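You operate a simulated robot arm through the tools that you are given. There is no shell and no other tool. Be economical: measure what you need, move in short steps, check, and stop when the job is done.

You are at the controls of a simulated robot arm. One attempt, no reset.

## Task
Scrub the dirty patch off the grey bin lid with soap.
Fine: lift the lint pot on to the chest; soap the scrub block on the dish and put it back. Set down upright: lint pot, scrub block. What is to be rubbed or washed off counts as gone when no trace of it is left.
Where things are to end (x, y in the base frame): lint pot within 60 mm of [410, 580].

It is judged by the outcome, as a careful person would: the job done as asked, and still so three seconds after it is handed in. It fails if anything else is knocked over, pushed out of place, dropped, spilled or broken. A push-on lid holds only when it is set on centred and level and pressed home; a screw cap is set on level and turned clockwise until tight.

## Robot
A 6-joint arm with a fingered hand on a trunk, on a base that drives. Base frame: it is fixed to the floor where the robot stands at the start and does not move with it; the origin is under the middle of the robot, x ahead of it, y to its left, z up; the surface under the hand at the start is at about z = 860. Lengths are in mm, angles in rad, forces in N, time in s.
With the tool pointing down near the work surface it reaches from about 220 to 680 mm from the robot's upright axis, wherever it stands. Its first joint turns from -2.897 to 2.897 rad. Places, roughly: chest top [500, 400, 900]; hinged bin lid [500, 0, 500]; scrub block (9x6x8 cm) [400, 400, 900]. Payload 4 kg.
The tool frame sits at the grasp point between the pads (the TCP): z along the fingers, y along the line on which they close. The tips reach 26 mm beyond it. Largest opening 148 mm; the body of the gripper starts 73 mm behind the TCP. The gripper is a hand of 3 fingers: y runs from the thumb to the fingers, the wrist lies at [0, 0, -239] in the tool frame, and closing takes about 1.5 s.
Orientation is that of the tool frame in the base frame, as [roll, pitch, yaw] about the fixed x, y, z axes, in that order (R = Rz(yaw) Ry(pitch) Rx(roll)). With the fingers straight down and closing along the base's y, the tool's x points along the base's -x, its y along +y and its z along -z.

## Interface
- The arm moves only by the tool play_rows. Its argument "series" is a list of rows, each a list of 2 entries, a list of its own where there are three numbers: the shift along the base's x, y, z in units of 100 mm (1.0 is 100 mm), then the turn, a rotation vector about the base's x, y, z in units of 120 degrees (1.0 is 120 degrees). In form: [[[tx, ty, tz], [wx, wy, wz]], ...]. A call has 1 to 20 rows; each row is the pose to reach, as a shift and turn from the pose commanded when the call began. "hand" is the opening, from 0 (shut) to 1 (fully open), set as the call begins (left out, the last holds). A call with a number of a shift or a turn outside -1 to 1 is refused whole. Rows are played at 5 a second. More than 50 mm and 0.15 rad between two rows, or a gripper value outside its range, and nothing of the call is played. A pose out of reach is approached as far as the arm can. The call stops where the force on the tool passes 40 N (or 10 N more than at its start, if that is more) or the arm is blocked; 0.2 s more then pass. The fingers move at their own pace (about 153 mm/s each) and stop on an object; they squeeze with about 31 N. The grip force told is the motor's: it shows also when the fingers shut on nothing. Time passes only in rows, and 0.2 s behind the last, so rows that repeat a pose let the fingers close. It gives the time, the measured TCP pose, the force on the tool (base axes), the opening and the grip force at its end, in the units of the frame above (readings bear some noise), with the torque about the TCP (base axes, N m) and any sound that the robot's microphone picked up.
- Cameras (640 x 400 px; columns grow to the right, rows downward): "scene" is now at [54.7, 221.7, 1448.9]; the picture's right is [0.13, -0.99, 0.00], its down [-0.74, -0.10, -0.66] and it looks along [0.65, 0.09, -0.75] (base axes); focal length 292 px, centre (320, 200). "wrist" rides on the gripper at [68, -39, -90] in the tool frame; the picture's right is [0.50, 0.87, 0.00], its down [-0.66, 0.38, -0.65] and it looks along [-0.57, 0.33, 0.76] (tool axes); focal length 222 px, centre (320, 200). There is no depth. A picture from a camera that has moved, and an enlarged one, comes with that camera's place and axes in the base frame and with its lens.
- camera(camera): a new picture of that camera. It takes no simulated time.
- slide_trunk(by): slides the trunk up (or, below 0, down) by that many mm; the arm and the scene camera ride with it, the base frame stays. It gives what a move gives, with no picture.
- base_move(legs): drives the robot by 1 to 6 legs, each [ahead, left, turn to the left] in mm, mm and rad, along the robot's own axes; the way and the turn of a leg run together, so that a leg with both is an arc; at most 1500 mm and 3.142 rad a leg. The arm and the cameras ride along, it lands a little off, and it stops where it bumps. It gives what a move gives.
- curl_fingers(finger1, finger2, thumb_bend): sets how far each is bent, from 0 (flat) to 1 (curled in); at 0.3 the hand is open as for a grip, at 0.7 the pads meet at the TCP. One left out holds its place. A second passes; each finger stops where it meets its share of the squeeze, and holds until it gets a number again. A gripper value or a shape takes the hand back. It gives what a move gives, with no picture; readings hold the bend of each and the force on the fingers (four entries, about 0 where the hand has none), thumb and palm.
- set_grasp(shape): the hand has 3 fingers and takes this shape, open, in about a second: jaw (thumb against the fingers, like two jaws); tri (thumb and two fingers); tip (a fingertip pinch); poke (one finger out to press); point (the index stretched); flat (the hand flat); cup (the hand cupped); fist (a fist). The gripper value then closes the fingers along that shape, each until it touches; the sizes above hold for jaw. It gives what a move gives, with no picture.
- aim_head(pan, tilt): turns the head with the scene camera to pan (to the left, within 2.094 rad either way) and tilt (down, from -0.506 to 1.204), counted from straight ahead of the robot. It gives what a move gives.
- zoom(camera, box): a new picture of the part [left, top, right, bottom] of that camera's present view, enlarged. It takes no simulated time.
- close_job(): hands the job in; it is judged then, once.

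Work in short steps. Places have to be worked out from the pictures, the camera data and where the tool is seen: move nearer, look again, correct. Check each grasp and each placing, and mend what went wrong. You have 120 turns and 98 pictures in all, those below and enlarged ones among them. Open the gripper and draw the arm clear of the work before you hand the job in, unless the task says otherwise; then end with one line.

The tools are called after "Emit:" as name(argument=value, ...) on one line, values as JSON. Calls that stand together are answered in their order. play_rows: Moves the arm, as the interface text tells. Its arguments: {"type":"object","properties":{"series":{"type":"array"},"hand":{"type":"number"}},"required":["series"]} The other tools are called the same way: slide_trunk (by) slides the trunk up or down; set_grasp (shape) gives the hand a shape; curl_fingers (finger1, finger2, thumb_bend) moves the fingers one by one; base_move (legs) drives the base; aim_head (pan, tilt) turns the head that bears the scene camera; camera (camera) takes a picture; zoom (camera, box) takes an enlarged picture of a part of a camera's view; close_job () hands the job in.

At the start:

```text
time: 0.0
tool_pos: [459.4, 63.3, 1167.7]
orientation: [3.141, 0.0, -3.141]
contact_force: [0.2, -0.1, -0.1]
wrist_torque: [0.02, -0.01, -0.04]
grip_width: 147.9
gripper_force: 0.1
shape: jaw
bend: [0.3, 0.3, 0.3]
finger forces: [0.1, 0.1, 0.0, 0.0, 0.1, 0.0]
trunk travel left (down, up): [-200.0, 117.0]
robot x, y, heading: [-0.4, 1.2, -0.004]
head pan, tilt: [0.134, 0.85]
```

scene: 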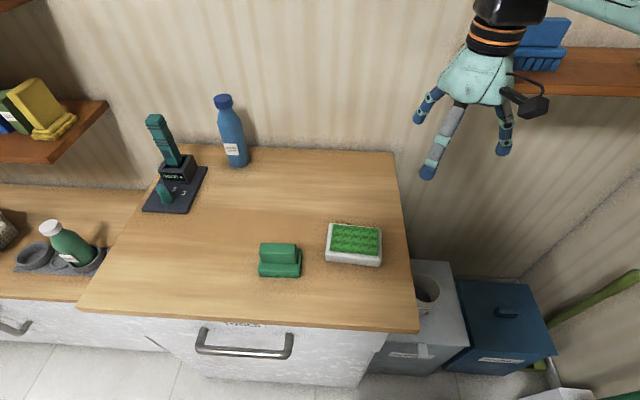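
wrist: 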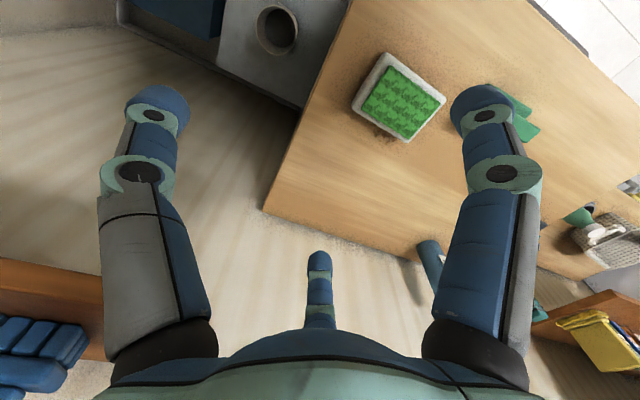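

The chest holds the scrub block and the soap dish, and the grey bin stands low to the right with a pot on it. I'll zoom in on both areas.

Emit:
zoom(camera="scene", box=[360, 240, 580, 378])

Emit:
zoom(camera="scene", box=[220, 190, 420, 315])

Emit:
aim_head(pan=-0.2, tilt=1.1)

Emit:
camera(camera="scene")

```text
2.90 times, centred on (470, 309) of scene
camera zoom: at [54.7, 221.7, 1448.9], right [0.13, -0.99, 0.0], down [-0.74, -0.1, -0.66], along [0.65, 0.09, -0.75], focal length 848 px, centre (-115, -116)
```

zoom: 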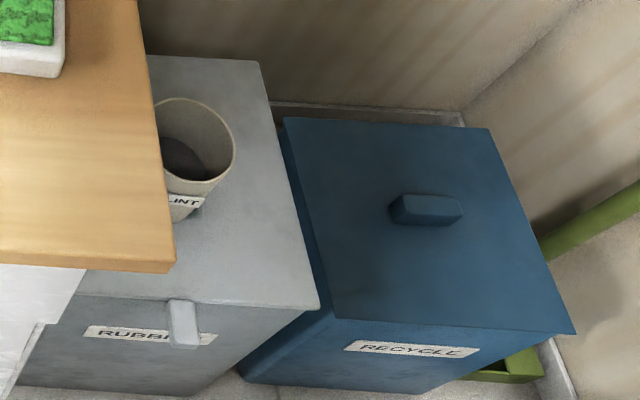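

```text
3.20 times, centred on (320, 252) of scene
camera zoom: at [54.7, 221.7, 1448.9], right [0.13, -0.99, 0.0], down [-0.74, -0.1, -0.66], along [0.65, 0.09, -0.75], focal length 936 px, centre (320, 32)
```

zoom: 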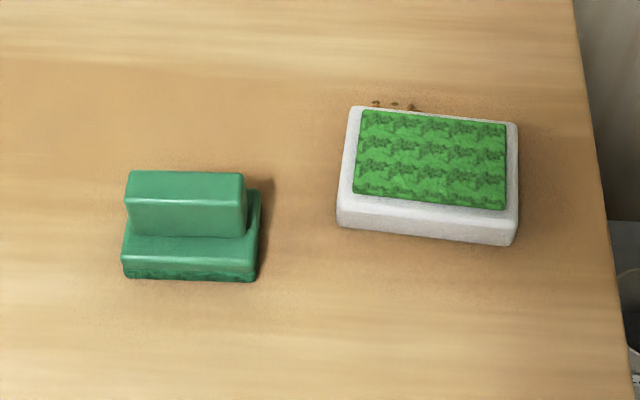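

```text
time: 0.8
tool_pos: [459.2, 63.7, 1166.3]
orientation: [-3.141, 0.001, -3.141]
contact_force: [1.3, -0.4, 0.1]
wrist_torque: [0.0, 0.02, -0.02]
grip_width: 148.1
gripper_force: 0.1
shape: jaw
bend: [0.3, 0.3, 0.3]
finger forces: [0.0, 0.0, 0.0, 0.0, 0.0, 0.0]
trunk travel left (down, up): [-200.0, 117.0]
robot x, y, heading: [1.8, -0.4, -0.002]
head pan, tilt: [-0.201, 1.1]
```

```text
93 pictures are left
camera scene: at [39.1, 198.7, 1431.2], right [-0.2, -0.98, 0.0], down [-0.87, 0.18, -0.45], along [0.45, -0.09, -0.89], focal length 292 px, centre (320, 200)
```

scene: 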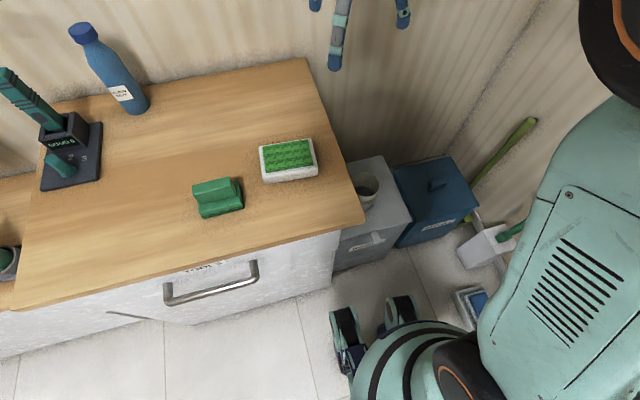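

The lid's left side is hidden by the chest from here. I'll drive right about 170 mm so the head and arm face the bin, then look at the lid.

Emit:
base_move(legs=[[0, -170, 0]])

Emit:
aim_head(pan=-0.1, tilt=1.05)

Emit:
camera(camera="scene")

```text
time: 3.0
tool_pos: [460.6, -107.5, 1167.0]
orientation: [3.141, 0.0, -3.138]
contact_force: [-0.3, 0.5, 0.6]
wrist_torque: [0.01, 0.0, 0.02]
grip_width: 147.9
gripper_force: 0.0
shape: jaw
bend: [0.3, 0.3, 0.3]
finger forces: [0.1, 0.0, 0.0, 0.0, 0.1, 0.2]
trunk travel left (down, up): [-200.0, 117.0]
robot x, y, heading: [-3.3, -169.3, 0.006]
head pan, tilt: [-0.201, 1.1]
```

```text
time: 3.6
tool_pos: [460.5, -108.6, 1167.3]
orientation: [3.141, -0.001, -3.138]
contact_force: [-0.1, 0.4, -0.2]
wrist_torque: [0.0, -0.03, 0.0]
grip_width: 148.1
gripper_force: 0.1
shape: jaw
bend: [0.3, 0.3, 0.3]
finger forces: [0.0, 0.0, 0.1, 0.1, 0.0, 0.0]
trunk travel left (down, up): [-200.0, 117.0]
robot x, y, heading: [-0.2, -171.7, 0.002]
head pan, tilt: [-0.099, 1.051]
```

```text
92 pictures are left
camera scene: at [42.9, 32.4, 1434.3], right [-0.1, -1.0, 0.0], down [-0.86, 0.08, -0.5], along [0.49, -0.05, -0.87], focal length 292 px, centre (320, 200)
```

scene: 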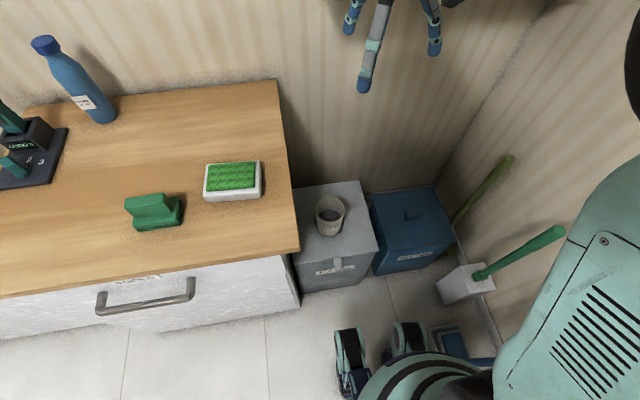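

Emit:
zoom(camera="scene", box=[270, 165, 430, 265])

```text
4.00 times, centred on (350, 215) of scene
camera zoom: at [42.9, 32.4, 1434.3], right [-0.1, -1.0, 0.0], down [-0.86, 0.08, -0.5], along [0.49, -0.05, -0.87], focal length 1170 px, centre (200, 140)
```

zoom: 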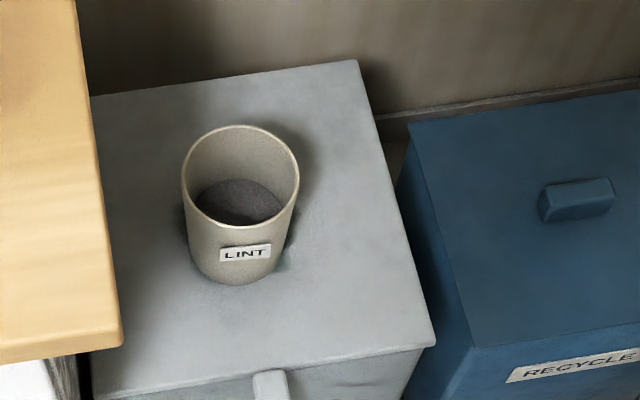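

The pot stands over the patch (a greenish trace shows at its foot) at about (461, −46), with its rim near z 635. I'll slide the trunk down and bring the open hand above it.

Emit:
slide_trunk(by=-200)

Emit:
play_rows(hand=1, series=[[[0, 0.3, -0.3], [0, 0, 0]], [[0, 0.6, -0.7], [0, 0, 0]], [[0, 0.6, -1.0], [0, 0, 0]], [[0, 0.6, -1.0], [0, 0, 0]]])

Emit:
camera(camera="scene")

Emit:
camera(camera="wrist")

```text
time: 5.8
tool_pos: [459.9, -106.4, 966.7]
orientation: [3.14, 0.0, -3.139]
contact_force: [-0.9, 0.3, -1.2]
wrist_torque: [0.0, 0.01, 0.01]
grip_width: 148.1
gripper_force: 0.1
shape: jaw
bend: [0.3, 0.3, 0.3]
finger forces: [0.0, 0.0, 0.0, 0.0, 0.0, 0.0]
trunk travel left (down, up): [0.0, 317.0]
robot x, y, heading: [1.1, -173.6, 0.006]
head pan, tilt: [-0.099, 1.051]
```

```text
time: 6.8
tool_pos: [461.2, -48.9, 865.8]
orientation: [3.141, -0.002, -3.138]
contact_force: [0.5, -0.4, 0.7]
wrist_torque: [0.0, -0.01, -0.01]
grip_width: 148.0
gripper_force: 0.0
shape: jaw
bend: [0.3, 0.3, 0.3]
finger forces: [0.0, 0.0, 0.0, 0.0, 0.1, 0.0]
trunk travel left (down, up): [0.0, 317.0]
robot x, y, heading: [1.9, -173.3, 0.006]
head pan, tilt: [-0.099, 1.051]
```

```text
90 pictures are left
camera scene: at [91.2, 32.5, 1234.6], right [-0.1, -1.0, 0.0], down [-0.86, 0.08, -0.5], along [0.49, -0.05, -0.87], focal length 292 px, centre (320, 200)
```

scene: 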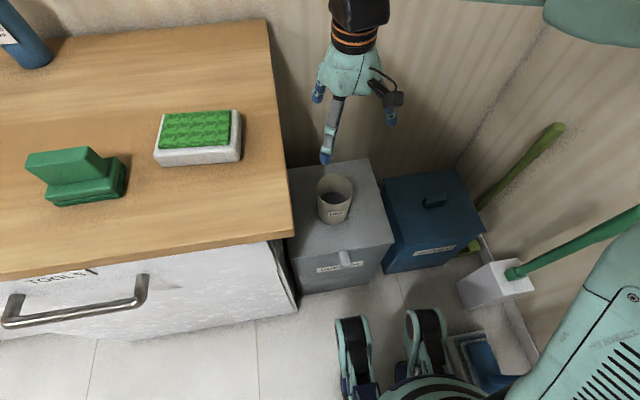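

```text
89 pictures are left
camera wrist: at [393.2, -88.6, 956.6], right [-0.5, 0.86, 0.0], down [0.65, 0.38, 0.65], along [0.57, 0.33, -0.76], focal length 222 px, centre (320, 200)
```

wrist: 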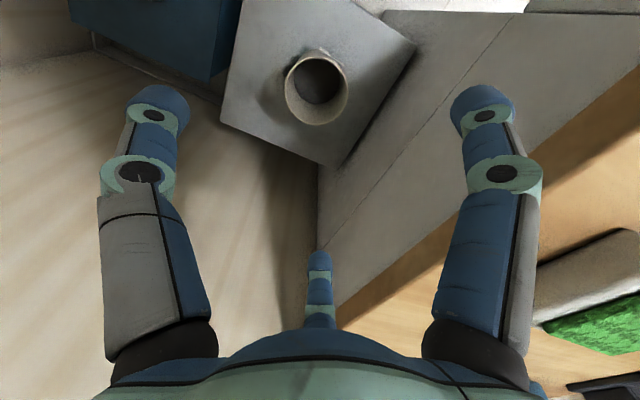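

Both views put the pot at (461, −47) with its rim near 635, and the hand is centred over it. I'll lower the hand around it to z≈590 and then close.

Emit:
play_rows(series=[[[0, 0.02, -0.4], [0, 0, 0]], [[0, 0.02, -0.8], [0, 0, 0]], [[0, 0.02, -1.2], [0, 0, 0]], [[0, 0.02, -1.6], [0, 0, 0]], [[0, 0.02, -1.9], [0, 0, 0]], [[0, 0.02, -2.2], [0, 0, 0]]])

Emit:
camera(camera="wrist")

```text
refused: -1.2 is not a number from -1 to 1
```

```text
88 pictures are left
camera wrist: at [393.2, -88.6, 956.6], right [-0.5, 0.86, 0.0], down [0.65, 0.38, 0.65], along [0.57, 0.33, -0.76], focal length 222 px, centre (320, 200)
```

wrist: 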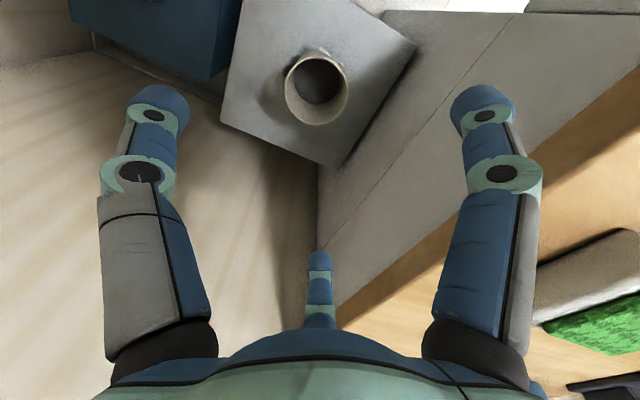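

The call was refused because a shift is limited to 100 mm. I'll split the descent into two calls and look before reaching rim height.

Emit:
play_rows(series=[[[0, 0.02, -0.35], [0, 0, 0]], [[0, 0.02, -0.7], [0, 0, 0]], [[0, 0.02, -1.0], [0, 0, 0]]])

Emit:
play_rows(series=[[[0, 0, -0.3], [0, 0, 0]], [[0, 0, -0.6], [0, 0, 0]], [[0, 0, -0.8], [0, 0, 0]]])

Emit:
camera(camera="wrist")

Emit:
camera(camera="scene")

```text
time: 7.6
tool_pos: [460.4, -47.7, 768.0]
orientation: [3.141, 0.0, -3.138]
contact_force: [-0.5, -0.1, 0.8]
wrist_torque: [0.0, 0.02, -0.04]
grip_width: 147.9
gripper_force: 0.1
shape: jaw
bend: [0.3, 0.3, 0.3]
finger forces: [0.0, 0.0, 0.1, 0.1, 0.0, 0.0]
trunk travel left (down, up): [0.0, 317.0]
robot x, y, heading: [1.2, -172.1, 0.005]
head pan, tilt: [-0.099, 1.051]
```

```text
time: 8.4
tool_pos: [458.4, -46.4, 688.4]
orientation: [3.141, 0.002, -3.138]
contact_force: [-0.3, 0.3, -0.1]
wrist_torque: [0.0, -0.01, 0.03]
grip_width: 148.1
gripper_force: 0.1
shape: jaw
bend: [0.3, 0.3, 0.3]
finger forces: [0.1, 0.0, 0.0, 0.0, 0.0, 0.1]
trunk travel left (down, up): [0.0, 317.0]
robot x, y, heading: [1.8, -172.4, 0.003]
head pan, tilt: [-0.099, 1.051]
```

```text
87 pictures are left
camera wrist: at [391.3, -86.3, 778.5], right [-0.5, 0.86, 0.0], down [0.65, 0.38, 0.65], along [0.57, 0.33, -0.76], focal length 222 px, centre (320, 200)
```

wrist: 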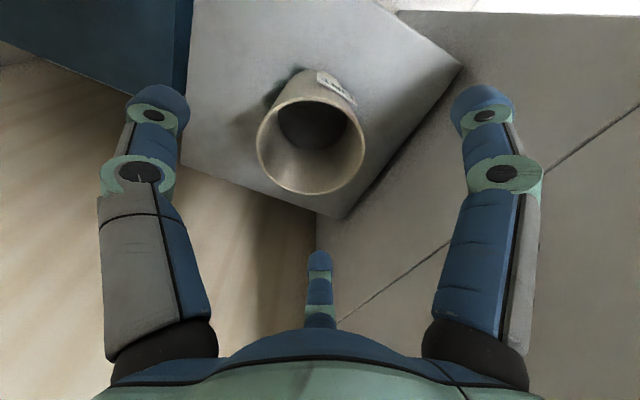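

```text
86 pictures are left
camera scene: at [91.3, 32.5, 1234.6], right [-0.1, -1.0, 0.0], down [-0.86, 0.08, -0.5], along [0.49, -0.05, -0.87], focal length 292 px, centre (320, 200)
```

scene: 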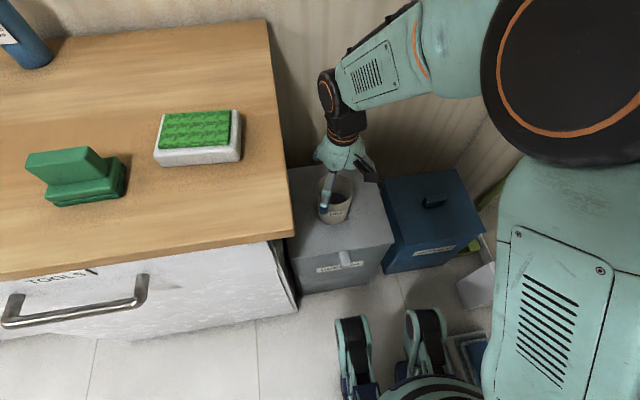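

The rim is at about (464, −50) with z 600–630, and it sits cleanly between the fingers. I'll go down to TCP z≈585 and close.

Emit:
play_rows(series=[[[0.03, -0.03, -0.3], [0, 0, 0]], [[0.05, -0.03, -0.6], [0, 0, 0]], [[0.05, -0.03, -0.85], [0, 0, 0]], [[0.05, -0.03, -1.0], [0, 0, 0]]])

Emit:
camera(camera="wrist")

Emit:
zoom(camera="scene", box=[260, 110, 420, 210])

```text
time: 9.4
tool_pos: [465.1, -48.2, 587.6]
orientation: [3.141, -0.002, -3.141]
contact_force: [-0.4, 0.0, 0.2]
wrist_torque: [0.02, 0.04, 0.02]
grip_width: 147.8
gripper_force: 0.1
shape: jaw
bend: [0.3, 0.3, 0.3]
finger forces: [0.0, 0.0, 0.0, 0.0, 0.0, 0.1]
trunk travel left (down, up): [0.0, 317.0]
robot x, y, heading: [-1.0, -172.5, 0.005]
head pan, tilt: [-0.099, 1.051]
```

```text
85 pictures are left
camera wrist: at [397.0, -87.9, 677.6], right [-0.5, 0.86, 0.0], down [0.65, 0.38, 0.65], along [0.57, 0.33, -0.76], focal length 222 px, centre (320, 200)
```

wrist: 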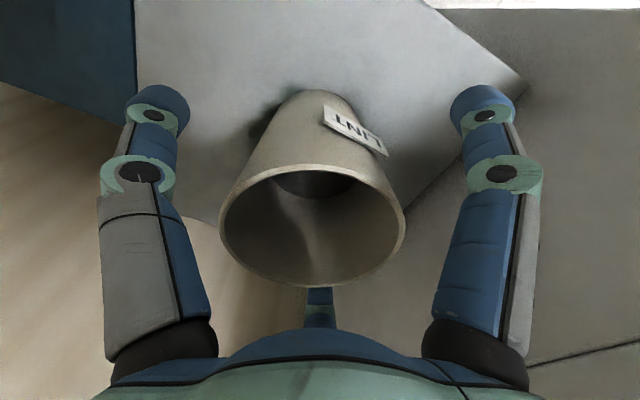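

```text
4.00 times, centred on (340, 160) of scene
camera zoom: at [91.3, 32.6, 1234.6], right [-0.1, -1.0, 0.0], down [-0.86, 0.08, -0.5], along [0.49, -0.05, -0.87], focal length 1170 px, centre (240, 360)
```

zoom: 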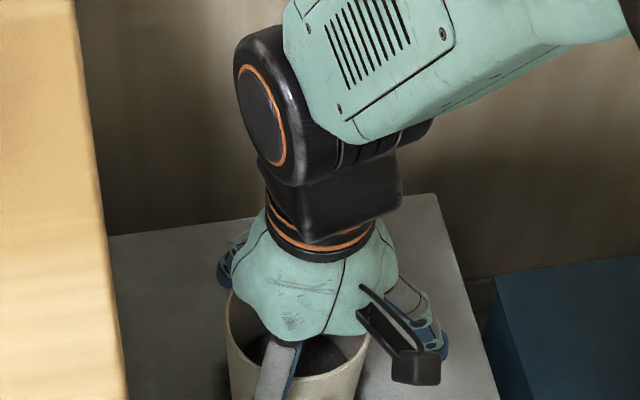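

The rim lies inside the three fingers with none inside the pot. I'll close the hand in place.

Emit:
play_rows(hand=0, series=[[[0, 0, 0], [0, 0, 0]], [[0, 0, 0], [0, 0, 0]], [[0, 0, 0], [0, 0, 0]], [[0, 0, 0], [0, 0, 0]], [[0, 0, 0], [0, 0, 0]], [[0, 0, 0], [0, 0, 0]], [[0, 0, 0], [0, 0, 0]], [[0, 0, 0], [0, 0, 0]]])

Emit:
camera(camera="wrist")

```text
time: 11.2
tool_pos: [464.0, -48.6, 587.6]
orientation: [3.141, 0.0, -3.138]
contact_force: [0.1, 0.3, 0.1]
wrist_torque: [-0.04, 0.02, 0.05]
grip_width: 76.3
gripper_force: 31.0
shape: jaw
bend: [0.77, 0.26, 0.7]
finger forces: [24.3, 29.6, 0.1, 0.1, 27.1, 0.0]
trunk travel left (down, up): [0.0, 317.0]
robot x, y, heading: [-1.1, -173.5, 0.002]
head pan, tilt: [-0.099, 1.051]
```

```text
83 pictures are left
camera wrist: at [397.1, -87.9, 677.9], right [-0.5, 0.86, 0.0], down [0.65, 0.38, 0.65], along [0.57, 0.33, -0.76], focal length 222 px, centre (320, 200)
```

wrist: 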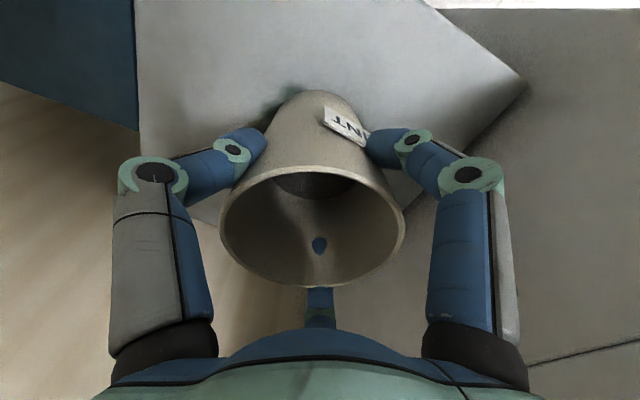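

Grip is firm at 31 N and 76 mm wide. I'll lift 95 mm and check that the pot comes up.

Emit:
play_rows(series=[[[0, 0, 0.2], [0, 0, 0]], [[0, 0, 0.45], [0, 0, 0]], [[0, 0, 0.7], [0, 0, 0]], [[0, 0, 0.95], [0, 0, 0]]])

Emit:
camera(camera="scene")

Emit:
camera(camera="wrist")

```text
time: 12.2
tool_pos: [464.5, -48.1, 683.3]
orientation: [-3.14, 0.0, -3.138]
contact_force: [-0.1, -0.7, -2.8]
wrist_torque: [-0.04, 0.02, 0.0]
grip_width: 76.3
gripper_force: 31.1
shape: jaw
bend: [0.77, 0.26, 0.7]
finger forces: [24.2, 29.5, 0.0, 0.0, 27.1, 0.0]
trunk travel left (down, up): [0.0, 317.0]
robot x, y, heading: [-1.5, -173.0, 0.005]
head pan, tilt: [-0.099, 1.051]
```

```text
82 pictures are left
camera scene: at [91.3, 32.6, 1234.6], right [-0.1, -1.0, 0.0], down [-0.86, 0.08, -0.5], along [0.49, -0.05, -0.87], focal length 292 px, centre (320, 200)
```

scene: 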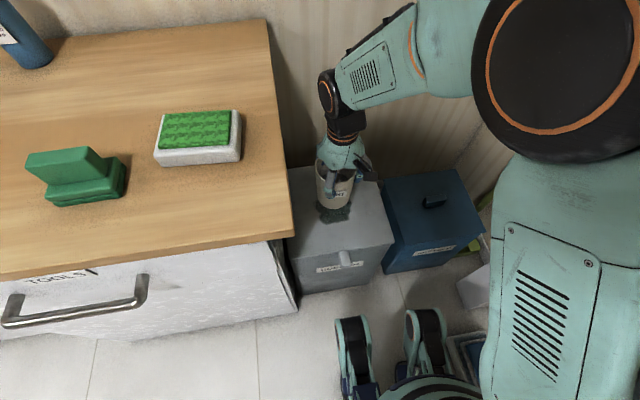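

```text
81 pictures are left
camera wrist: at [397.2, -87.0, 773.2], right [-0.5, 0.86, 0.0], down [0.65, 0.38, 0.65], along [0.57, 0.33, -0.76], focal length 222 px, centre (320, 200)
```

wrist: 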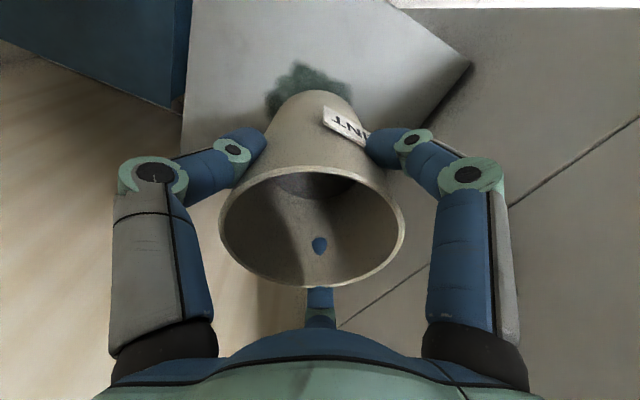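

The pot hangs level and the green patch is now uncovered. I'll raise the trunk fully and lift the arm so the pot clears everything on the chest.

Emit:
slide_trunk(by=300)

Emit:
play_rows(series=[[[-0.1, 0, 0.3], [0, 0, 0]], [[-0.3, 0, 0.6], [0, 0, 0]], [[-0.5, 0, 0.9], [0, 0, 0]], [[-0.5, 0, 1.0], [0, 0, 0]]])

Emit:
aim_head(pan=0.5, tilt=0.8)

Emit:
camera(camera="scene")

```text
time: 15.2
tool_pos: [463.8, -49.2, 981.7]
orientation: [-3.14, 0.0, -3.139]
contact_force: [0.6, -1.2, -1.8]
wrist_torque: [-0.03, 0.02, -0.05]
grip_width: 76.2
gripper_force: 31.1
shape: jaw
bend: [0.77, 0.26, 0.7]
finger forces: [24.3, 29.7, 0.0, 0.0, 27.1, 0.0]
trunk travel left (down, up): [-300.0, 17.0]
robot x, y, heading: [1.5, -171.1, 0.001]
head pan, tilt: [-0.099, 1.051]
```

```text
time: 16.2
tool_pos: [416.6, -48.0, 1083.2]
orientation: [3.141, -0.002, -3.139]
contact_force: [-0.1, 0.0, -3.1]
wrist_torque: [-0.01, 0.02, 0.01]
grip_width: 76.4
gripper_force: 30.8
shape: jaw
bend: [0.77, 0.26, 0.7]
finger forces: [24.4, 29.7, 0.0, 0.0, 27.0, 0.0]
trunk travel left (down, up): [-300.0, 17.0]
robot x, y, heading: [5.1, -174.5, 0.006]
head pan, tilt: [-0.099, 1.051]
```

```text
time: 17.2
tool_pos: [415.9, -48.1, 1081.7]
orientation: [3.141, 0.0, -3.139]
contact_force: [0.5, -0.8, -2.3]
wrist_torque: [-0.01, 0.05, 0.01]
grip_width: 76.0
gripper_force: 30.9
shape: jaw
bend: [0.77, 0.26, 0.7]
finger forces: [24.5, 29.6, 0.1, 0.0, 27.1, 0.0]
trunk travel left (down, up): [-300.0, 17.0]
robot x, y, heading: [2.9, -170.4, 0.004]
head pan, tilt: [0.499, 0.799]
```

```text
80 pictures are left
camera scene: at [41.7, 77.6, 1557.2], right [0.48, -0.88, 0.0], down [-0.63, -0.34, -0.7], along [0.61, 0.33, -0.72], focal length 292 px, centre (320, 200)
```

scene: 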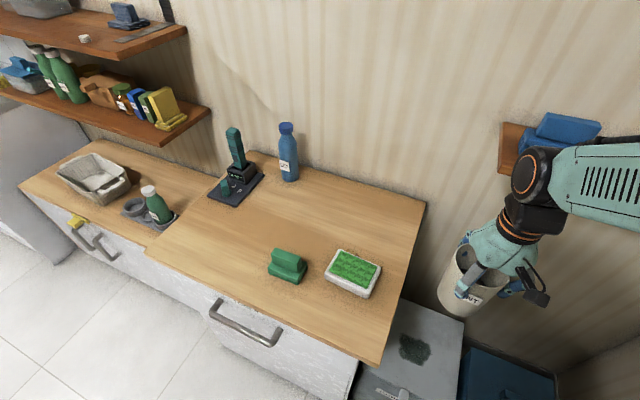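

The way over the chest is clear: its top is at about z 860, and the dock's front edge is near x 480. I'll drive left 470 mm carrying the pot at about 130 mm above the top.

Emit:
base_move(legs=[[0, 470, 0]])

Emit:
play_rows(series=[[[0, 0.4, 0], [0, 0, 0]], [[0, 0.8, 0], [0, 0, 0]], [[0, 1.0, 0], [0, 0, 0]]])

Emit:
camera(camera="scene")

```text
time: 21.9
tool_pos: [416.2, 422.2, 1082.7]
orientation: [3.14, 0.0, 3.138]
contact_force: [-0.2, 0.5, -2.0]
wrist_torque: [-0.02, 0.02, -0.01]
grip_width: 76.3
gripper_force: 31.5
shape: jaw
bend: [0.77, 0.26, 0.7]
finger forces: [24.3, 29.8, 0.0, 0.1, 27.1, 0.0]
trunk travel left (down, up): [-300.0, 17.0]
robot x, y, heading: [-0.8, 304.0, -0.002]
head pan, tilt: [0.499, 0.799]
```

```text
time: 22.7
tool_pos: [415.1, 522.5, 1083.8]
orientation: [-3.141, 0.0, 3.138]
contact_force: [-0.2, -0.7, -3.1]
wrist_torque: [-0.05, 0.06, 0.01]
grip_width: 75.7
gripper_force: 31.0
shape: jaw
bend: [0.77, 0.26, 0.7]
finger forces: [24.4, 30.0, 0.0, 0.0, 27.2, 0.0]
trunk travel left (down, up): [-300.0, 17.0]
robot x, y, heading: [0.5, 300.0, -0.001]
head pan, tilt: [0.499, 0.799]
```

```text
79 pictures are left
camera scene: at [43.3, 551.6, 1557.1], right [0.48, -0.88, 0.0], down [-0.63, -0.34, -0.7], along [0.61, 0.33, -0.72], focal length 292 px, centre (320, 200)
```

scene: 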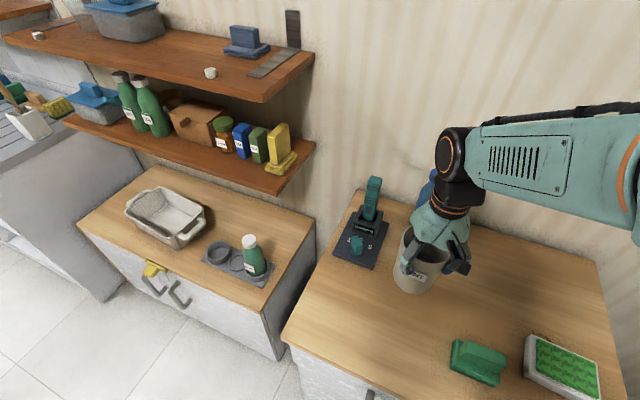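

The pot is over the chest and clear of the dock, whose near corner is around (476, 626). I'll shift to about (388, 562) and start lowering.

Emit:
play_rows(series=[[[-0.15, 0.2, 0], [0, 0, 0]], [[-0.27, 0.4, -0.2], [0, 0, 0]], [[-0.27, 0.4, -0.55], [0, 0, 0]], [[-0.27, 0.4, -0.9], [0, 0, 0]], [[-0.27, 0.4, -0.95], [0, 0, 0]]])

Emit:
zoom(camera="scene", box=[320, 180, 500, 360])

```text
time: 23.9
tool_pos: [388.9, 563.1, 987.6]
orientation: [3.141, -0.001, 3.139]
contact_force: [-0.1, 0.0, -1.4]
wrist_torque: [-0.05, 0.05, 0.02]
grip_width: 76.2
gripper_force: 30.8
shape: jaw
bend: [0.77, 0.26, 0.7]
finger forces: [24.3, 30.0, 0.0, 0.0, 27.2, 0.1]
trunk travel left (down, up): [-300.0, 17.0]
robot x, y, heading: [1.9, 298.5, -0.001]
head pan, tilt: [0.499, 0.799]
```

```text
2.22 times, centred on (410, 270) of scene
camera zoom: at [43.1, 551.0, 1557.2], right [0.48, -0.88, 0.0], down [-0.63, -0.34, -0.7], along [0.61, 0.33, -0.72], focal length 650 px, centre (120, 44)
```

zoom: 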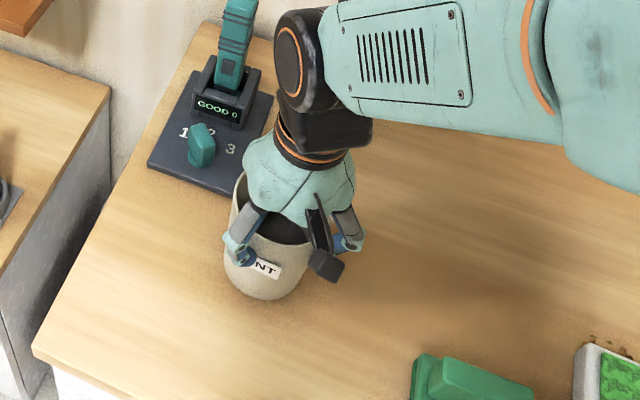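

The pot is about 40 mm above the top. I'll lower it in fine steps until contact.

Emit:
play_rows(series=[[[0, 0, -0.15], [0, 0, 0]], [[0, 0, -0.25], [0, 0, 0]], [[0, 0, -0.3], [0, 0, 0]], [[0, 0, -0.34], [0, 0, 0]], [[0, 0, -0.37], [0, 0, 0]]])

```text
time: 24.5
tool_pos: [390.3, 563.0, 970.6]
orientation: [3.135, 0.011, 3.138]
contact_force: [-9.8, -5.1, 33.1]
wrist_torque: [-0.31, 0.01, -0.16]
grip_width: 77.1
gripper_force: 31.1
shape: jaw
bend: [0.78, 0.25, 0.71]
finger forces: [29.4, 29.8, 0.0, 0.0, 35.3, 0.0]
trunk travel left (down, up): [-300.0, 17.0]
robot x, y, heading: [1.6, 299.2, -0.005]
head pan, tilt: [0.499, 0.799]
stopped in row 3: the force on the tool passed its limit at 48 N (the readings are from after the stop); the commanded pose is now the measured one
```

The pot met the top at TCP z≈971. I'll ease up 2 mm and look before releasing.

Emit:
play_rows(series=[[[0, 0, 0.02], [0, 0, 0]], [[0, 0, 0.02], [0, 0, 0]]])

Emit:
zoom(camera="scene", box=[320, 180, 500, 360])

```text
time: 25.1
tool_pos: [389.8, 564.8, 972.2]
orientation: [3.135, 0.01, 3.138]
contact_force: [-6.5, -4.0, 30.9]
wrist_torque: [-0.26, -0.08, -0.09]
grip_width: 76.8
gripper_force: 31.1
shape: jaw
bend: [0.78, 0.25, 0.71]
finger forces: [28.4, 30.9, 0.1, 0.1, 33.9, 0.0]
trunk travel left (down, up): [-300.0, 17.0]
robot x, y, heading: [-3.8, 300.9, 0.002]
head pan, tilt: [0.499, 0.799]
```

```text
2.22 times, centred on (410, 270) of scene
camera zoom: at [40.0, 549.2, 1557.7], right [0.48, -0.88, 0.0], down [-0.63, -0.34, -0.7], along [0.61, 0.33, -0.72], focal length 650 px, centre (120, 44)
```

zoom: 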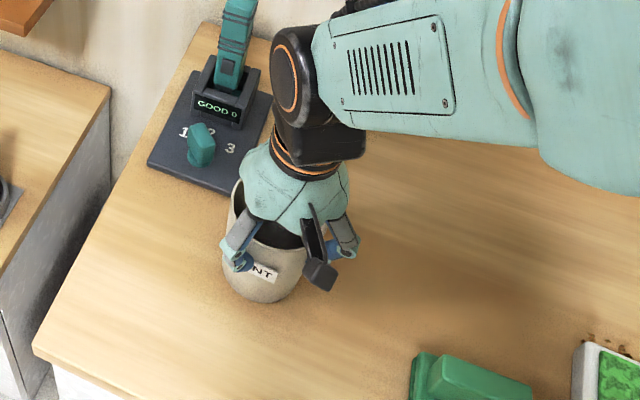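

It still presses with 31 N, so I'll rise another 3 mm.

Emit:
play_rows(series=[[[0, 0, 0.03], [0, 0, 0]], [[0, 0, 0.03], [0, 0, 0]], [[0, 0, 0.03], [0, 0, 0]]])

```text
time: 25.9
tool_pos: [390.2, 564.0, 972.3]
orientation: [3.137, 0.006, 3.14]
contact_force: [-3.7, -3.0, 8.2]
wrist_torque: [-0.2, -0.02, -0.1]
grip_width: 77.2
gripper_force: 30.8
shape: jaw
bend: [0.78, 0.25, 0.71]
finger forces: [27.8, 32.3, 0.0, 0.1, 32.4, 0.0]
trunk travel left (down, up): [-300.0, 17.0]
robot x, y, heading: [2.4, 303.5, -0.002]
head pan, tilt: [0.499, 0.799]
```

Only 8 N remains, so the pot rests on the surface. I'll open the hand in place.

Emit:
play_rows(hand=1, series=[[[0, 0, 0.0], [0, 0, 0]], [[0, 0, 0.0], [0, 0, 0]], [[0, 0, 0], [0, 0, 0]], [[0, 0, 0.0], [0, 0, 0]], [[0, 0, 0.0], [0, 0, 0]], [[0, 0, 0.0], [0, 0, 0]]])

Emit:
camera(camera="wrist")

```text
time: 27.3
tool_pos: [391.2, 564.6, 971.6]
orientation: [3.135, 0.006, 3.139]
contact_force: [0.4, -0.4, 0.3]
wrist_torque: [-0.01, -0.01, -0.01]
grip_width: 148.0
gripper_force: 0.2
shape: jaw
bend: [0.3, 0.3, 0.3]
finger forces: [0.0, 0.0, 0.0, 0.0, 0.0, 0.1]
trunk travel left (down, up): [-300.0, 17.0]
robot x, y, heading: [-1.2, 302.5, -0.005]
head pan, tilt: [0.499, 0.799]
```

```text
76 pictures are left
camera wrist: at [322.7, 525.0, 1062.3], right [-0.5, 0.87, 0.0], down [0.65, 0.37, 0.66], along [0.57, 0.33, -0.75], focal length 222 px, centre (320, 200)
```

wrist: 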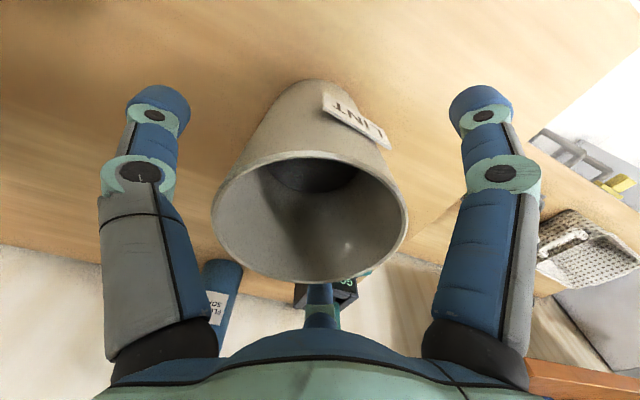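

The pot stands free. I'll raise the hand straight up clear of it and look.

Emit:
play_rows(series=[[[0, 0, 0.3], [0, 0, 0]], [[0, 0, 0.65], [0, 0, 0]], [[0, 0, 1.0], [0, 0, 0]]])

Emit:
play_rows(series=[[[0, 0, 0.3], [0, 0, 0]], [[0, 0, 0.6], [0, 0, 0]], [[0, -0.4, 0.7], [0, 0, 0]], [[0, -0.8, 0.7], [0, 0, 0]], [[0, -1.0, 0.7], [0, 0, 0]]])

Emit:
aim_head(pan=0.0, tilt=0.95)

Emit:
camera(camera="scene")

```text
time: 28.1
tool_pos: [388.7, 565.9, 1073.0]
orientation: [3.138, 0.009, 3.14]
contact_force: [-0.6, 0.2, -0.4]
wrist_torque: [-0.01, 0.02, 0.01]
grip_width: 147.9
gripper_force: 0.1
shape: jaw
bend: [0.3, 0.3, 0.3]
finger forces: [0.0, 0.0, 0.0, 0.0, 0.1, 0.2]
trunk travel left (down, up): [-300.0, 17.0]
robot x, y, heading: [2.5, 301.4, -0.003]
head pan, tilt: [0.499, 0.799]
```

```text
time: 29.3
tool_pos: [392.2, 463.2, 1142.4]
orientation: [3.137, 0.01, 3.137]
contact_force: [-0.3, 0.6, 0.2]
wrist_torque: [0.01, -0.02, -0.01]
grip_width: 148.2
gripper_force: 0.0
shape: jaw
bend: [0.3, 0.3, 0.3]
finger forces: [0.0, 0.1, 0.0, 0.1, 0.1, 0.0]
trunk travel left (down, up): [-300.0, 17.0]
robot x, y, heading: [-0.3, 300.8, -0.008]
head pan, tilt: [0.499, 0.799]
```

```text
time: 30.2
tool_pos: [391.5, 463.8, 1142.0]
orientation: [3.137, 0.008, 3.139]
contact_force: [-0.1, -0.6, 0.0]
wrist_torque: [0.0, 0.0, -0.02]
grip_width: 148.2
gripper_force: 0.1
shape: jaw
bend: [0.3, 0.3, 0.3]
finger forces: [0.0, 0.0, 0.1, 0.1, 0.0, 0.0]
trunk travel left (down, up): [-300.0, 17.0]
robot x, y, heading: [-1.5, 301.6, -0.004]
head pan, tilt: [0.0, 0.949]
```

```text
75 pictures are left
camera scene: at [44.8, 512.6, 1545.7], right [0.0, -1.0, 0.0], down [-0.81, 0.0, -0.58], along [0.58, 0.0, -0.81], focal length 292 px, centre (320, 200)
```

scene: 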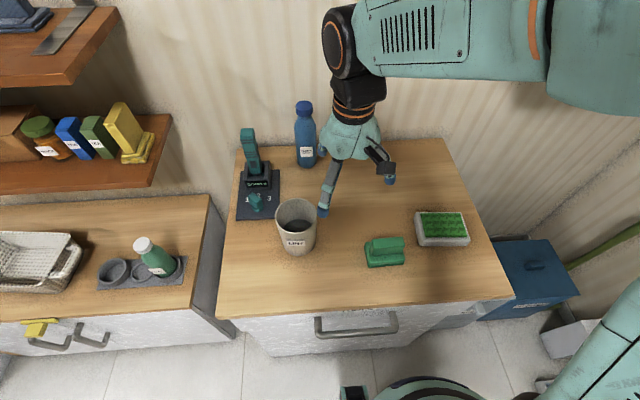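

The pot stands upright at about (390, 565). Next I need precise views of the block and dish.

Emit:
zoom(camera="scene", box=[340, 190, 500, 290])

```text
4.00 times, centred on (420, 240) of scene
camera zoom: at [44.8, 512.6, 1545.7], right [0.0, -1.0, 0.0], down [-0.81, 0.0, -0.58], along [0.58, 0.0, -0.81], focal length 1170 px, centre (-80, 40)
```

zoom: 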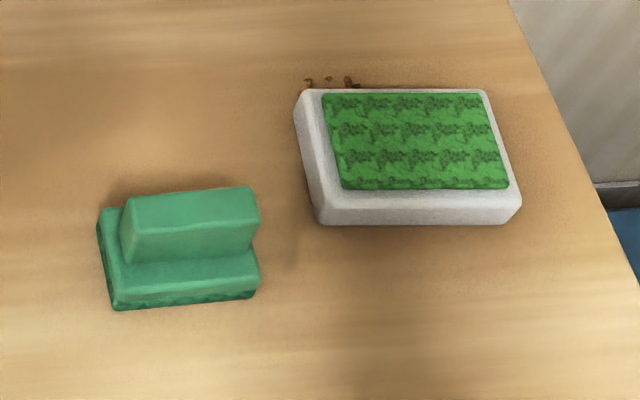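

Triangulation puts the chest top at z≈867. The block centre is about (358, 354), turned about +7°, with its handle ridge (about 20 × 73 mm) along y and its top near z 945. I'll turn the hand about −83° so it closes across the ridge and bring it above.

Emit:
play_rows(series=[[[-0.03, -0.09, 0], [0, 0, -0.063]], [[-0.06, -0.18, 0], [0, 0, -0.126]], [[-0.09, -0.27, 0], [0, 0, -0.189]], [[-0.12, -0.36, 0], [0, 0, -0.252]], [[-0.15, -0.45, 0], [0, 0, -0.315]], [[-0.18, -0.54, 0], [0, 0, -0.378]], [[-0.21, -0.63, 0], [0, 0, -0.441]], [[-0.24, -0.72, 0], [0, 0, -0.504]], [[-0.28, -0.81, 0], [0, 0, -0.567]], [[-0.31, -0.9, 0], [0, 0, -0.63]], [[-0.34, -1.0, 0], [0, 0, -0.692]]])

Emit:
play_rows(series=[[[0, -0.08, -0.3], [0, 0, 0]], [[0, -0.08, -0.6], [0, 0, 0]], [[0, -0.08, -0.9], [0, 0, 0]]])

Emit:
camera(camera="wrist")

Emit:
camera(camera="scene")

```text
time: 32.6
tool_pos: [357.5, 364.1, 1142.1]
orientation: [3.137, 0.008, 1.688]
contact_force: [0.5, -0.3, -0.2]
wrist_torque: [0.01, 0.02, -0.01]
grip_width: 147.9
gripper_force: 0.1
shape: jaw
bend: [0.3, 0.3, 0.3]
finger forces: [0.0, 0.0, 0.0, 0.0, 0.0, 0.1]
trunk travel left (down, up): [-300.0, 17.0]
robot x, y, heading: [-0.1, 303.7, -0.001]
head pan, tilt: [0.0, 0.949]
```

```text
time: 33.4
tool_pos: [357.5, 355.0, 1052.1]
orientation: [3.138, 0.009, 1.69]
contact_force: [0.1, 0.4, -0.1]
wrist_torque: [-0.03, 0.02, 0.0]
grip_width: 147.9
gripper_force: 0.0
shape: jaw
bend: [0.3, 0.3, 0.3]
finger forces: [0.1, 0.1, 0.1, 0.0, 0.1, 0.1]
trunk travel left (down, up): [-300.0, 17.0]
robot x, y, heading: [-0.9, 300.7, -0.002]
head pan, tilt: [0.0, 0.949]
```

```text
73 pictures are left
camera wrist: at [310.4, 419.0, 1141.3], right [0.8, 0.6, 0.0], down [0.45, -0.6, 0.66], along [0.4, -0.53, -0.75], focal length 222 px, centre (320, 200)
```

wrist: 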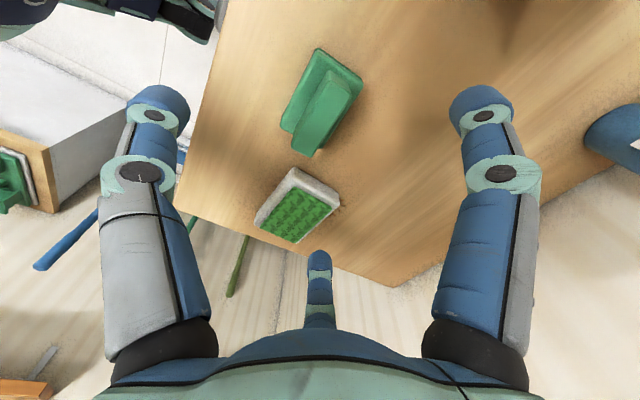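

```text
72 pictures are left
camera scene: at [45.4, 512.5, 1545.7], right [0.0, -1.0, 0.0], down [-0.81, 0.0, -0.58], along [0.58, 0.0, -0.81], focal length 292 px, centre (320, 200)
```

scene: 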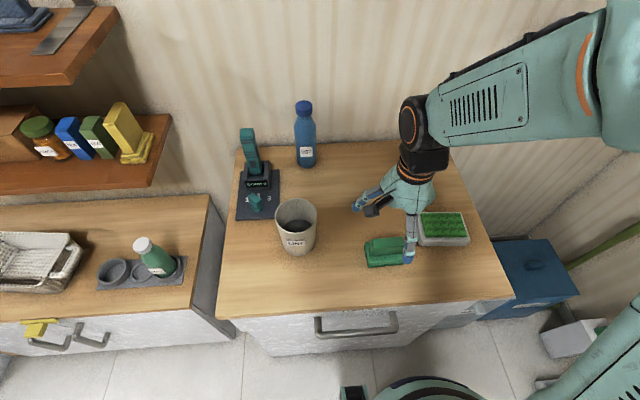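

The hand is over the block. I'll zoom with the wrist camera to fix the ridge centre.

Emit:
zoom(camera="wrist", box=[260, 40, 388, 168])

```text
3.12 times, centred on (324, 104) of wrist
camera zoom: at [310.4, 419.0, 1141.3], right [0.8, 0.6, 0.0], down [0.45, -0.6, 0.66], along [0.4, -0.53, -0.75], focal length 694 px, centre (308, 500)
```

zoom: 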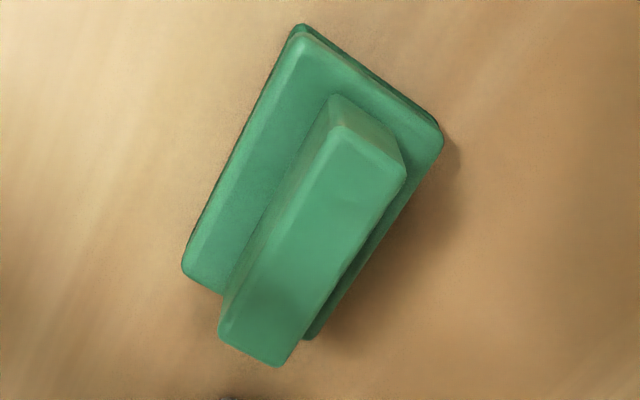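

The ridge centre is (359, 354.5), as expected. I'll pre-close the hand to 0.6 to stay clear of the dish and lower until just around the ridge.

Emit:
play_rows(hand=0.6, series=[[[0.01, 0, 0], [0, 0, 0]], [[0.01, 0, -0.2], [0, 0, 0]], [[0.01, 0, -0.4], [0, 0, 0]], [[0.01, 0, -0.6], [0, 0, 0]], [[0.01, 0, -0.75], [0, 0, 0]]])

Emit:
camera(camera="wrist")

```text
time: 34.6
tool_pos: [358.0, 357.7, 977.8]
orientation: [3.136, 0.007, 1.69]
contact_force: [0.3, -0.1, -0.1]
wrist_torque: [-0.04, 0.03, -0.02]
grip_width: 89.5
gripper_force: 0.1
shape: jaw
bend: [0.32, 0.32, 0.7]
finger forces: [0.0, 0.0, 0.1, 0.0, 0.0, 0.0]
trunk travel left (down, up): [-300.0, 17.0]
robot x, y, heading: [-2.9, 302.2, -0.004]
head pan, tilt: [0.0, 0.949]
```

```text
70 pictures are left
camera wrist: at [310.2, 420.2, 1067.7], right [0.8, 0.6, 0.0], down [0.45, -0.6, 0.66], along [0.4, -0.53, -0.75], focal length 222 px, centre (320, 200)
```

wrist: 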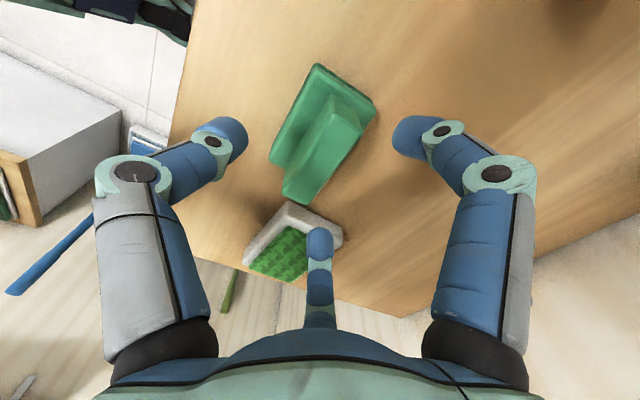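

All three fingertips surround the ridge with clearance from the dish. I'll go down 50 mm to z≈928 in gentle steps and close.

Emit:
play_rows(series=[[[0, -0.02, -0.15], [0, 0, 0]], [[0, -0.02, -0.3], [0, 0, 0]], [[0, -0.02, -0.42], [0, 0, 0]], [[0, -0.02, -0.49], [0, 0, 0]]])

Emit:
play_rows(hand=0, series=[[[0, 0, 0], [0, 0, 0]], [[0, 0, 0], [0, 0, 0]], [[0, 0, 0], [0, 0, 0]], [[0, 0, 0], [0, 0, 0]], [[0, 0, 0], [0, 0, 0]], [[0, 0, 0], [0, 0, 0]], [[0, 0, 0], [0, 0, 0]], [[0, 0, 0], [0, 0, 0]]])

Emit:
camera(camera="wrist")

```text
time: 35.6
tool_pos: [359.7, 354.6, 928.0]
orientation: [3.136, 0.008, 1.69]
contact_force: [0.1, 0.1, -1.0]
wrist_torque: [0.04, 0.01, -0.04]
grip_width: 89.5
gripper_force: 0.1
shape: jaw
bend: [0.32, 0.32, 0.7]
finger forces: [0.0, 0.0, 0.0, 0.1, 0.0, 0.0]
trunk travel left (down, up): [-300.0, 17.0]
robot x, y, heading: [0.4, 300.2, -0.007]
head pan, tilt: [0.0, 0.949]
```

```text
time: 37.4
tool_pos: [358.6, 354.2, 928.1]
orientation: [3.136, 0.008, 1.689]
contact_force: [0.3, 0.9, 7.3]
wrist_torque: [0.04, 0.22, -0.13]
grip_width: 21.0
gripper_force: 30.7
shape: jaw
bend: [0.8, 0.74, 0.7]
finger forces: [21.6, 25.1, 0.0, 0.0, 36.6, 0.0]
trunk travel left (down, up): [-300.0, 17.0]
robot x, y, heading: [0.9, 302.5, -0.007]
head pan, tilt: [0.0, 0.949]
```

```text
69 pictures are left
camera wrist: at [311.3, 417.4, 1018.1], right [0.8, 0.6, 0.0], down [0.45, -0.6, 0.66], along [0.4, -0.53, -0.75], focal length 222 px, centre (320, 200)
```

wrist: 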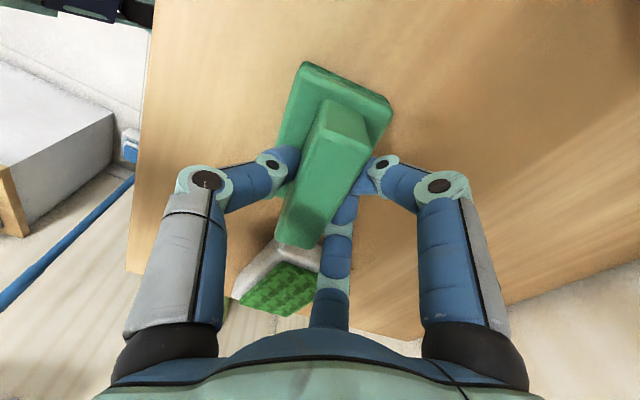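

Grip is firm on the ridge at 21 mm wide; the block's home TCP is (359, 354.5, 928) with yaw 1.69. Soap top centre is at about (429, 194, 896). I'll lift and carry the block over it.

Emit:
play_rows(series=[[[0, 0, 0.2], [0, 0, 0]], [[0, 0, 0.5], [0, 0, 0]], [[0, 0, 0.7], [0, 0, 0]], [[0.2, -0.4, 0.7], [0, 0, 0]], [[0.4, -0.7, 0.7], [0, 0, 0]], [[0.6, -1.0, 0.7], [0, 0, 0]]])

Emit:
play_rows(series=[[[0.1, -0.3, 0], [0, 0, 0]], [[0.11, -0.6, 0], [0, 0, 0]], [[0.11, -0.6, -0.1], [0, 0, 0]], [[0.11, -0.6, -0.2], [0, 0, 0]]])

Emit:
aim_head(pan=-0.45, tilt=0.95)

Emit:
camera(camera="scene")

Emit:
camera(camera="wrist")

```text
time: 38.8
tool_pos: [419.9, 251.6, 998.2]
orientation: [3.139, 0.007, 1.69]
contact_force: [-0.4, 0.1, -1.5]
wrist_torque: [0.01, 0.02, 0.0]
grip_width: 19.9
gripper_force: 30.7
shape: jaw
bend: [0.8, 0.74, 0.7]
finger forces: [26.3, 30.7, 0.0, 0.0, 35.4, 0.0]
trunk travel left (down, up): [-300.0, 17.0]
robot x, y, heading: [5.6, 299.1, -0.001]
head pan, tilt: [0.0, 0.949]
```

```text
time: 39.8
tool_pos: [429.6, 194.1, 979.5]
orientation: [3.135, 0.008, 1.69]
contact_force: [0.8, 0.2, -0.9]
wrist_torque: [-0.01, -0.04, 0.01]
grip_width: 19.8
gripper_force: 30.7
shape: jaw
bend: [0.8, 0.74, 0.7]
finger forces: [26.5, 30.9, 0.0, 0.0, 35.5, 0.1]
trunk travel left (down, up): [-300.0, 17.0]
robot x, y, heading: [7.0, 303.3, -0.007]
head pan, tilt: [0.0, 0.949]
```

```text
time: 40.7
tool_pos: [428.5, 193.0, 978.2]
orientation: [3.136, 0.008, 1.689]
contact_force: [0.7, 0.2, -1.4]
wrist_torque: [0.01, 0.01, 0.02]
grip_width: 19.8
gripper_force: 30.9
shape: jaw
bend: [0.8, 0.74, 0.7]
finger forces: [26.5, 31.0, 0.0, 0.1, 35.5, 0.0]
trunk travel left (down, up): [-300.0, 17.0]
robot x, y, heading: [2.7, 299.5, -0.003]
head pan, tilt: [-0.45, 0.949]
```

```text
68 pictures are left
camera scene: at [37.5, 480.9, 1545.7], right [-0.44, -0.9, 0.0], down [-0.73, 0.36, -0.58], along [0.52, -0.25, -0.81], focal length 292 px, centre (320, 200)
```

scene: 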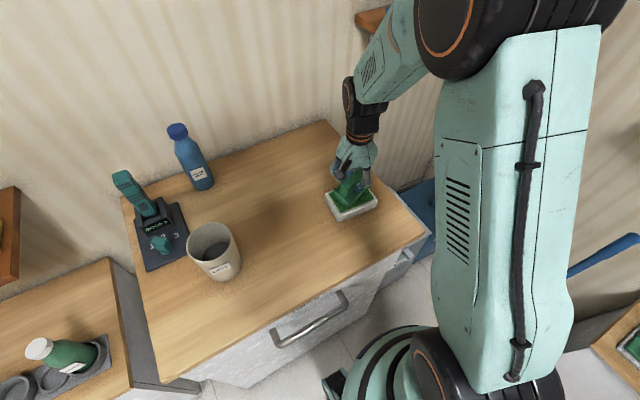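

```text
67 pictures are left
camera wrist: at [382.0, 256.9, 1068.4], right [0.8, 0.6, 0.0], down [0.45, -0.6, 0.66], along [0.4, -0.53, -0.75], focal length 222 px, centre (320, 200)
```

wrist: 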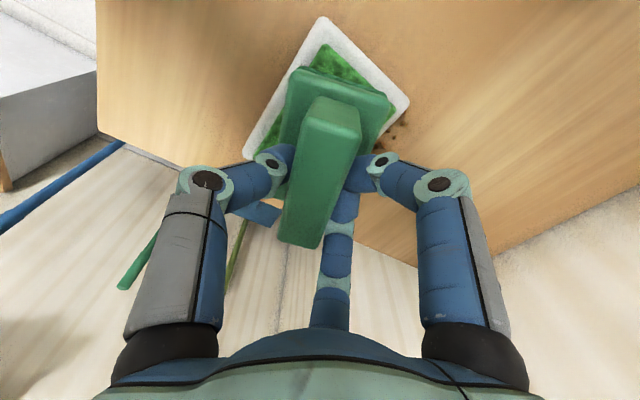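

The block is centred over the soap about 20 mm above it. I'll lower in small steps to light contact.

Emit:
play_rows(series=[[[0, 0, -0.08], [0, 0, 0]], [[0, 0, -0.14], [0, 0, 0]], [[0, 0, -0.18], [0, 0, 0]], [[0, 0, -0.2], [0, 0, 0]]])

```text
time: 41.6
tool_pos: [431.6, 194.3, 965.0]
orientation: [3.126, 0.013, 1.689]
contact_force: [-1.3, 1.3, 26.4]
wrist_torque: [0.02, 0.58, 0.0]
grip_width: 21.3
gripper_force: 31.2
shape: jaw
bend: [0.8, 0.74, 0.71]
finger forces: [31.0, 38.0, 0.0, 0.1, 43.0, 0.1]
trunk travel left (down, up): [-300.0, 17.0]
robot x, y, heading: [-1.3, 302.8, -0.003]
head pan, tilt: [-0.45, 0.949]
stopped in row 4: the force on the tool passed its limit at 43 N (the readings are from after the stop); the commanded pose is now the measured one
```

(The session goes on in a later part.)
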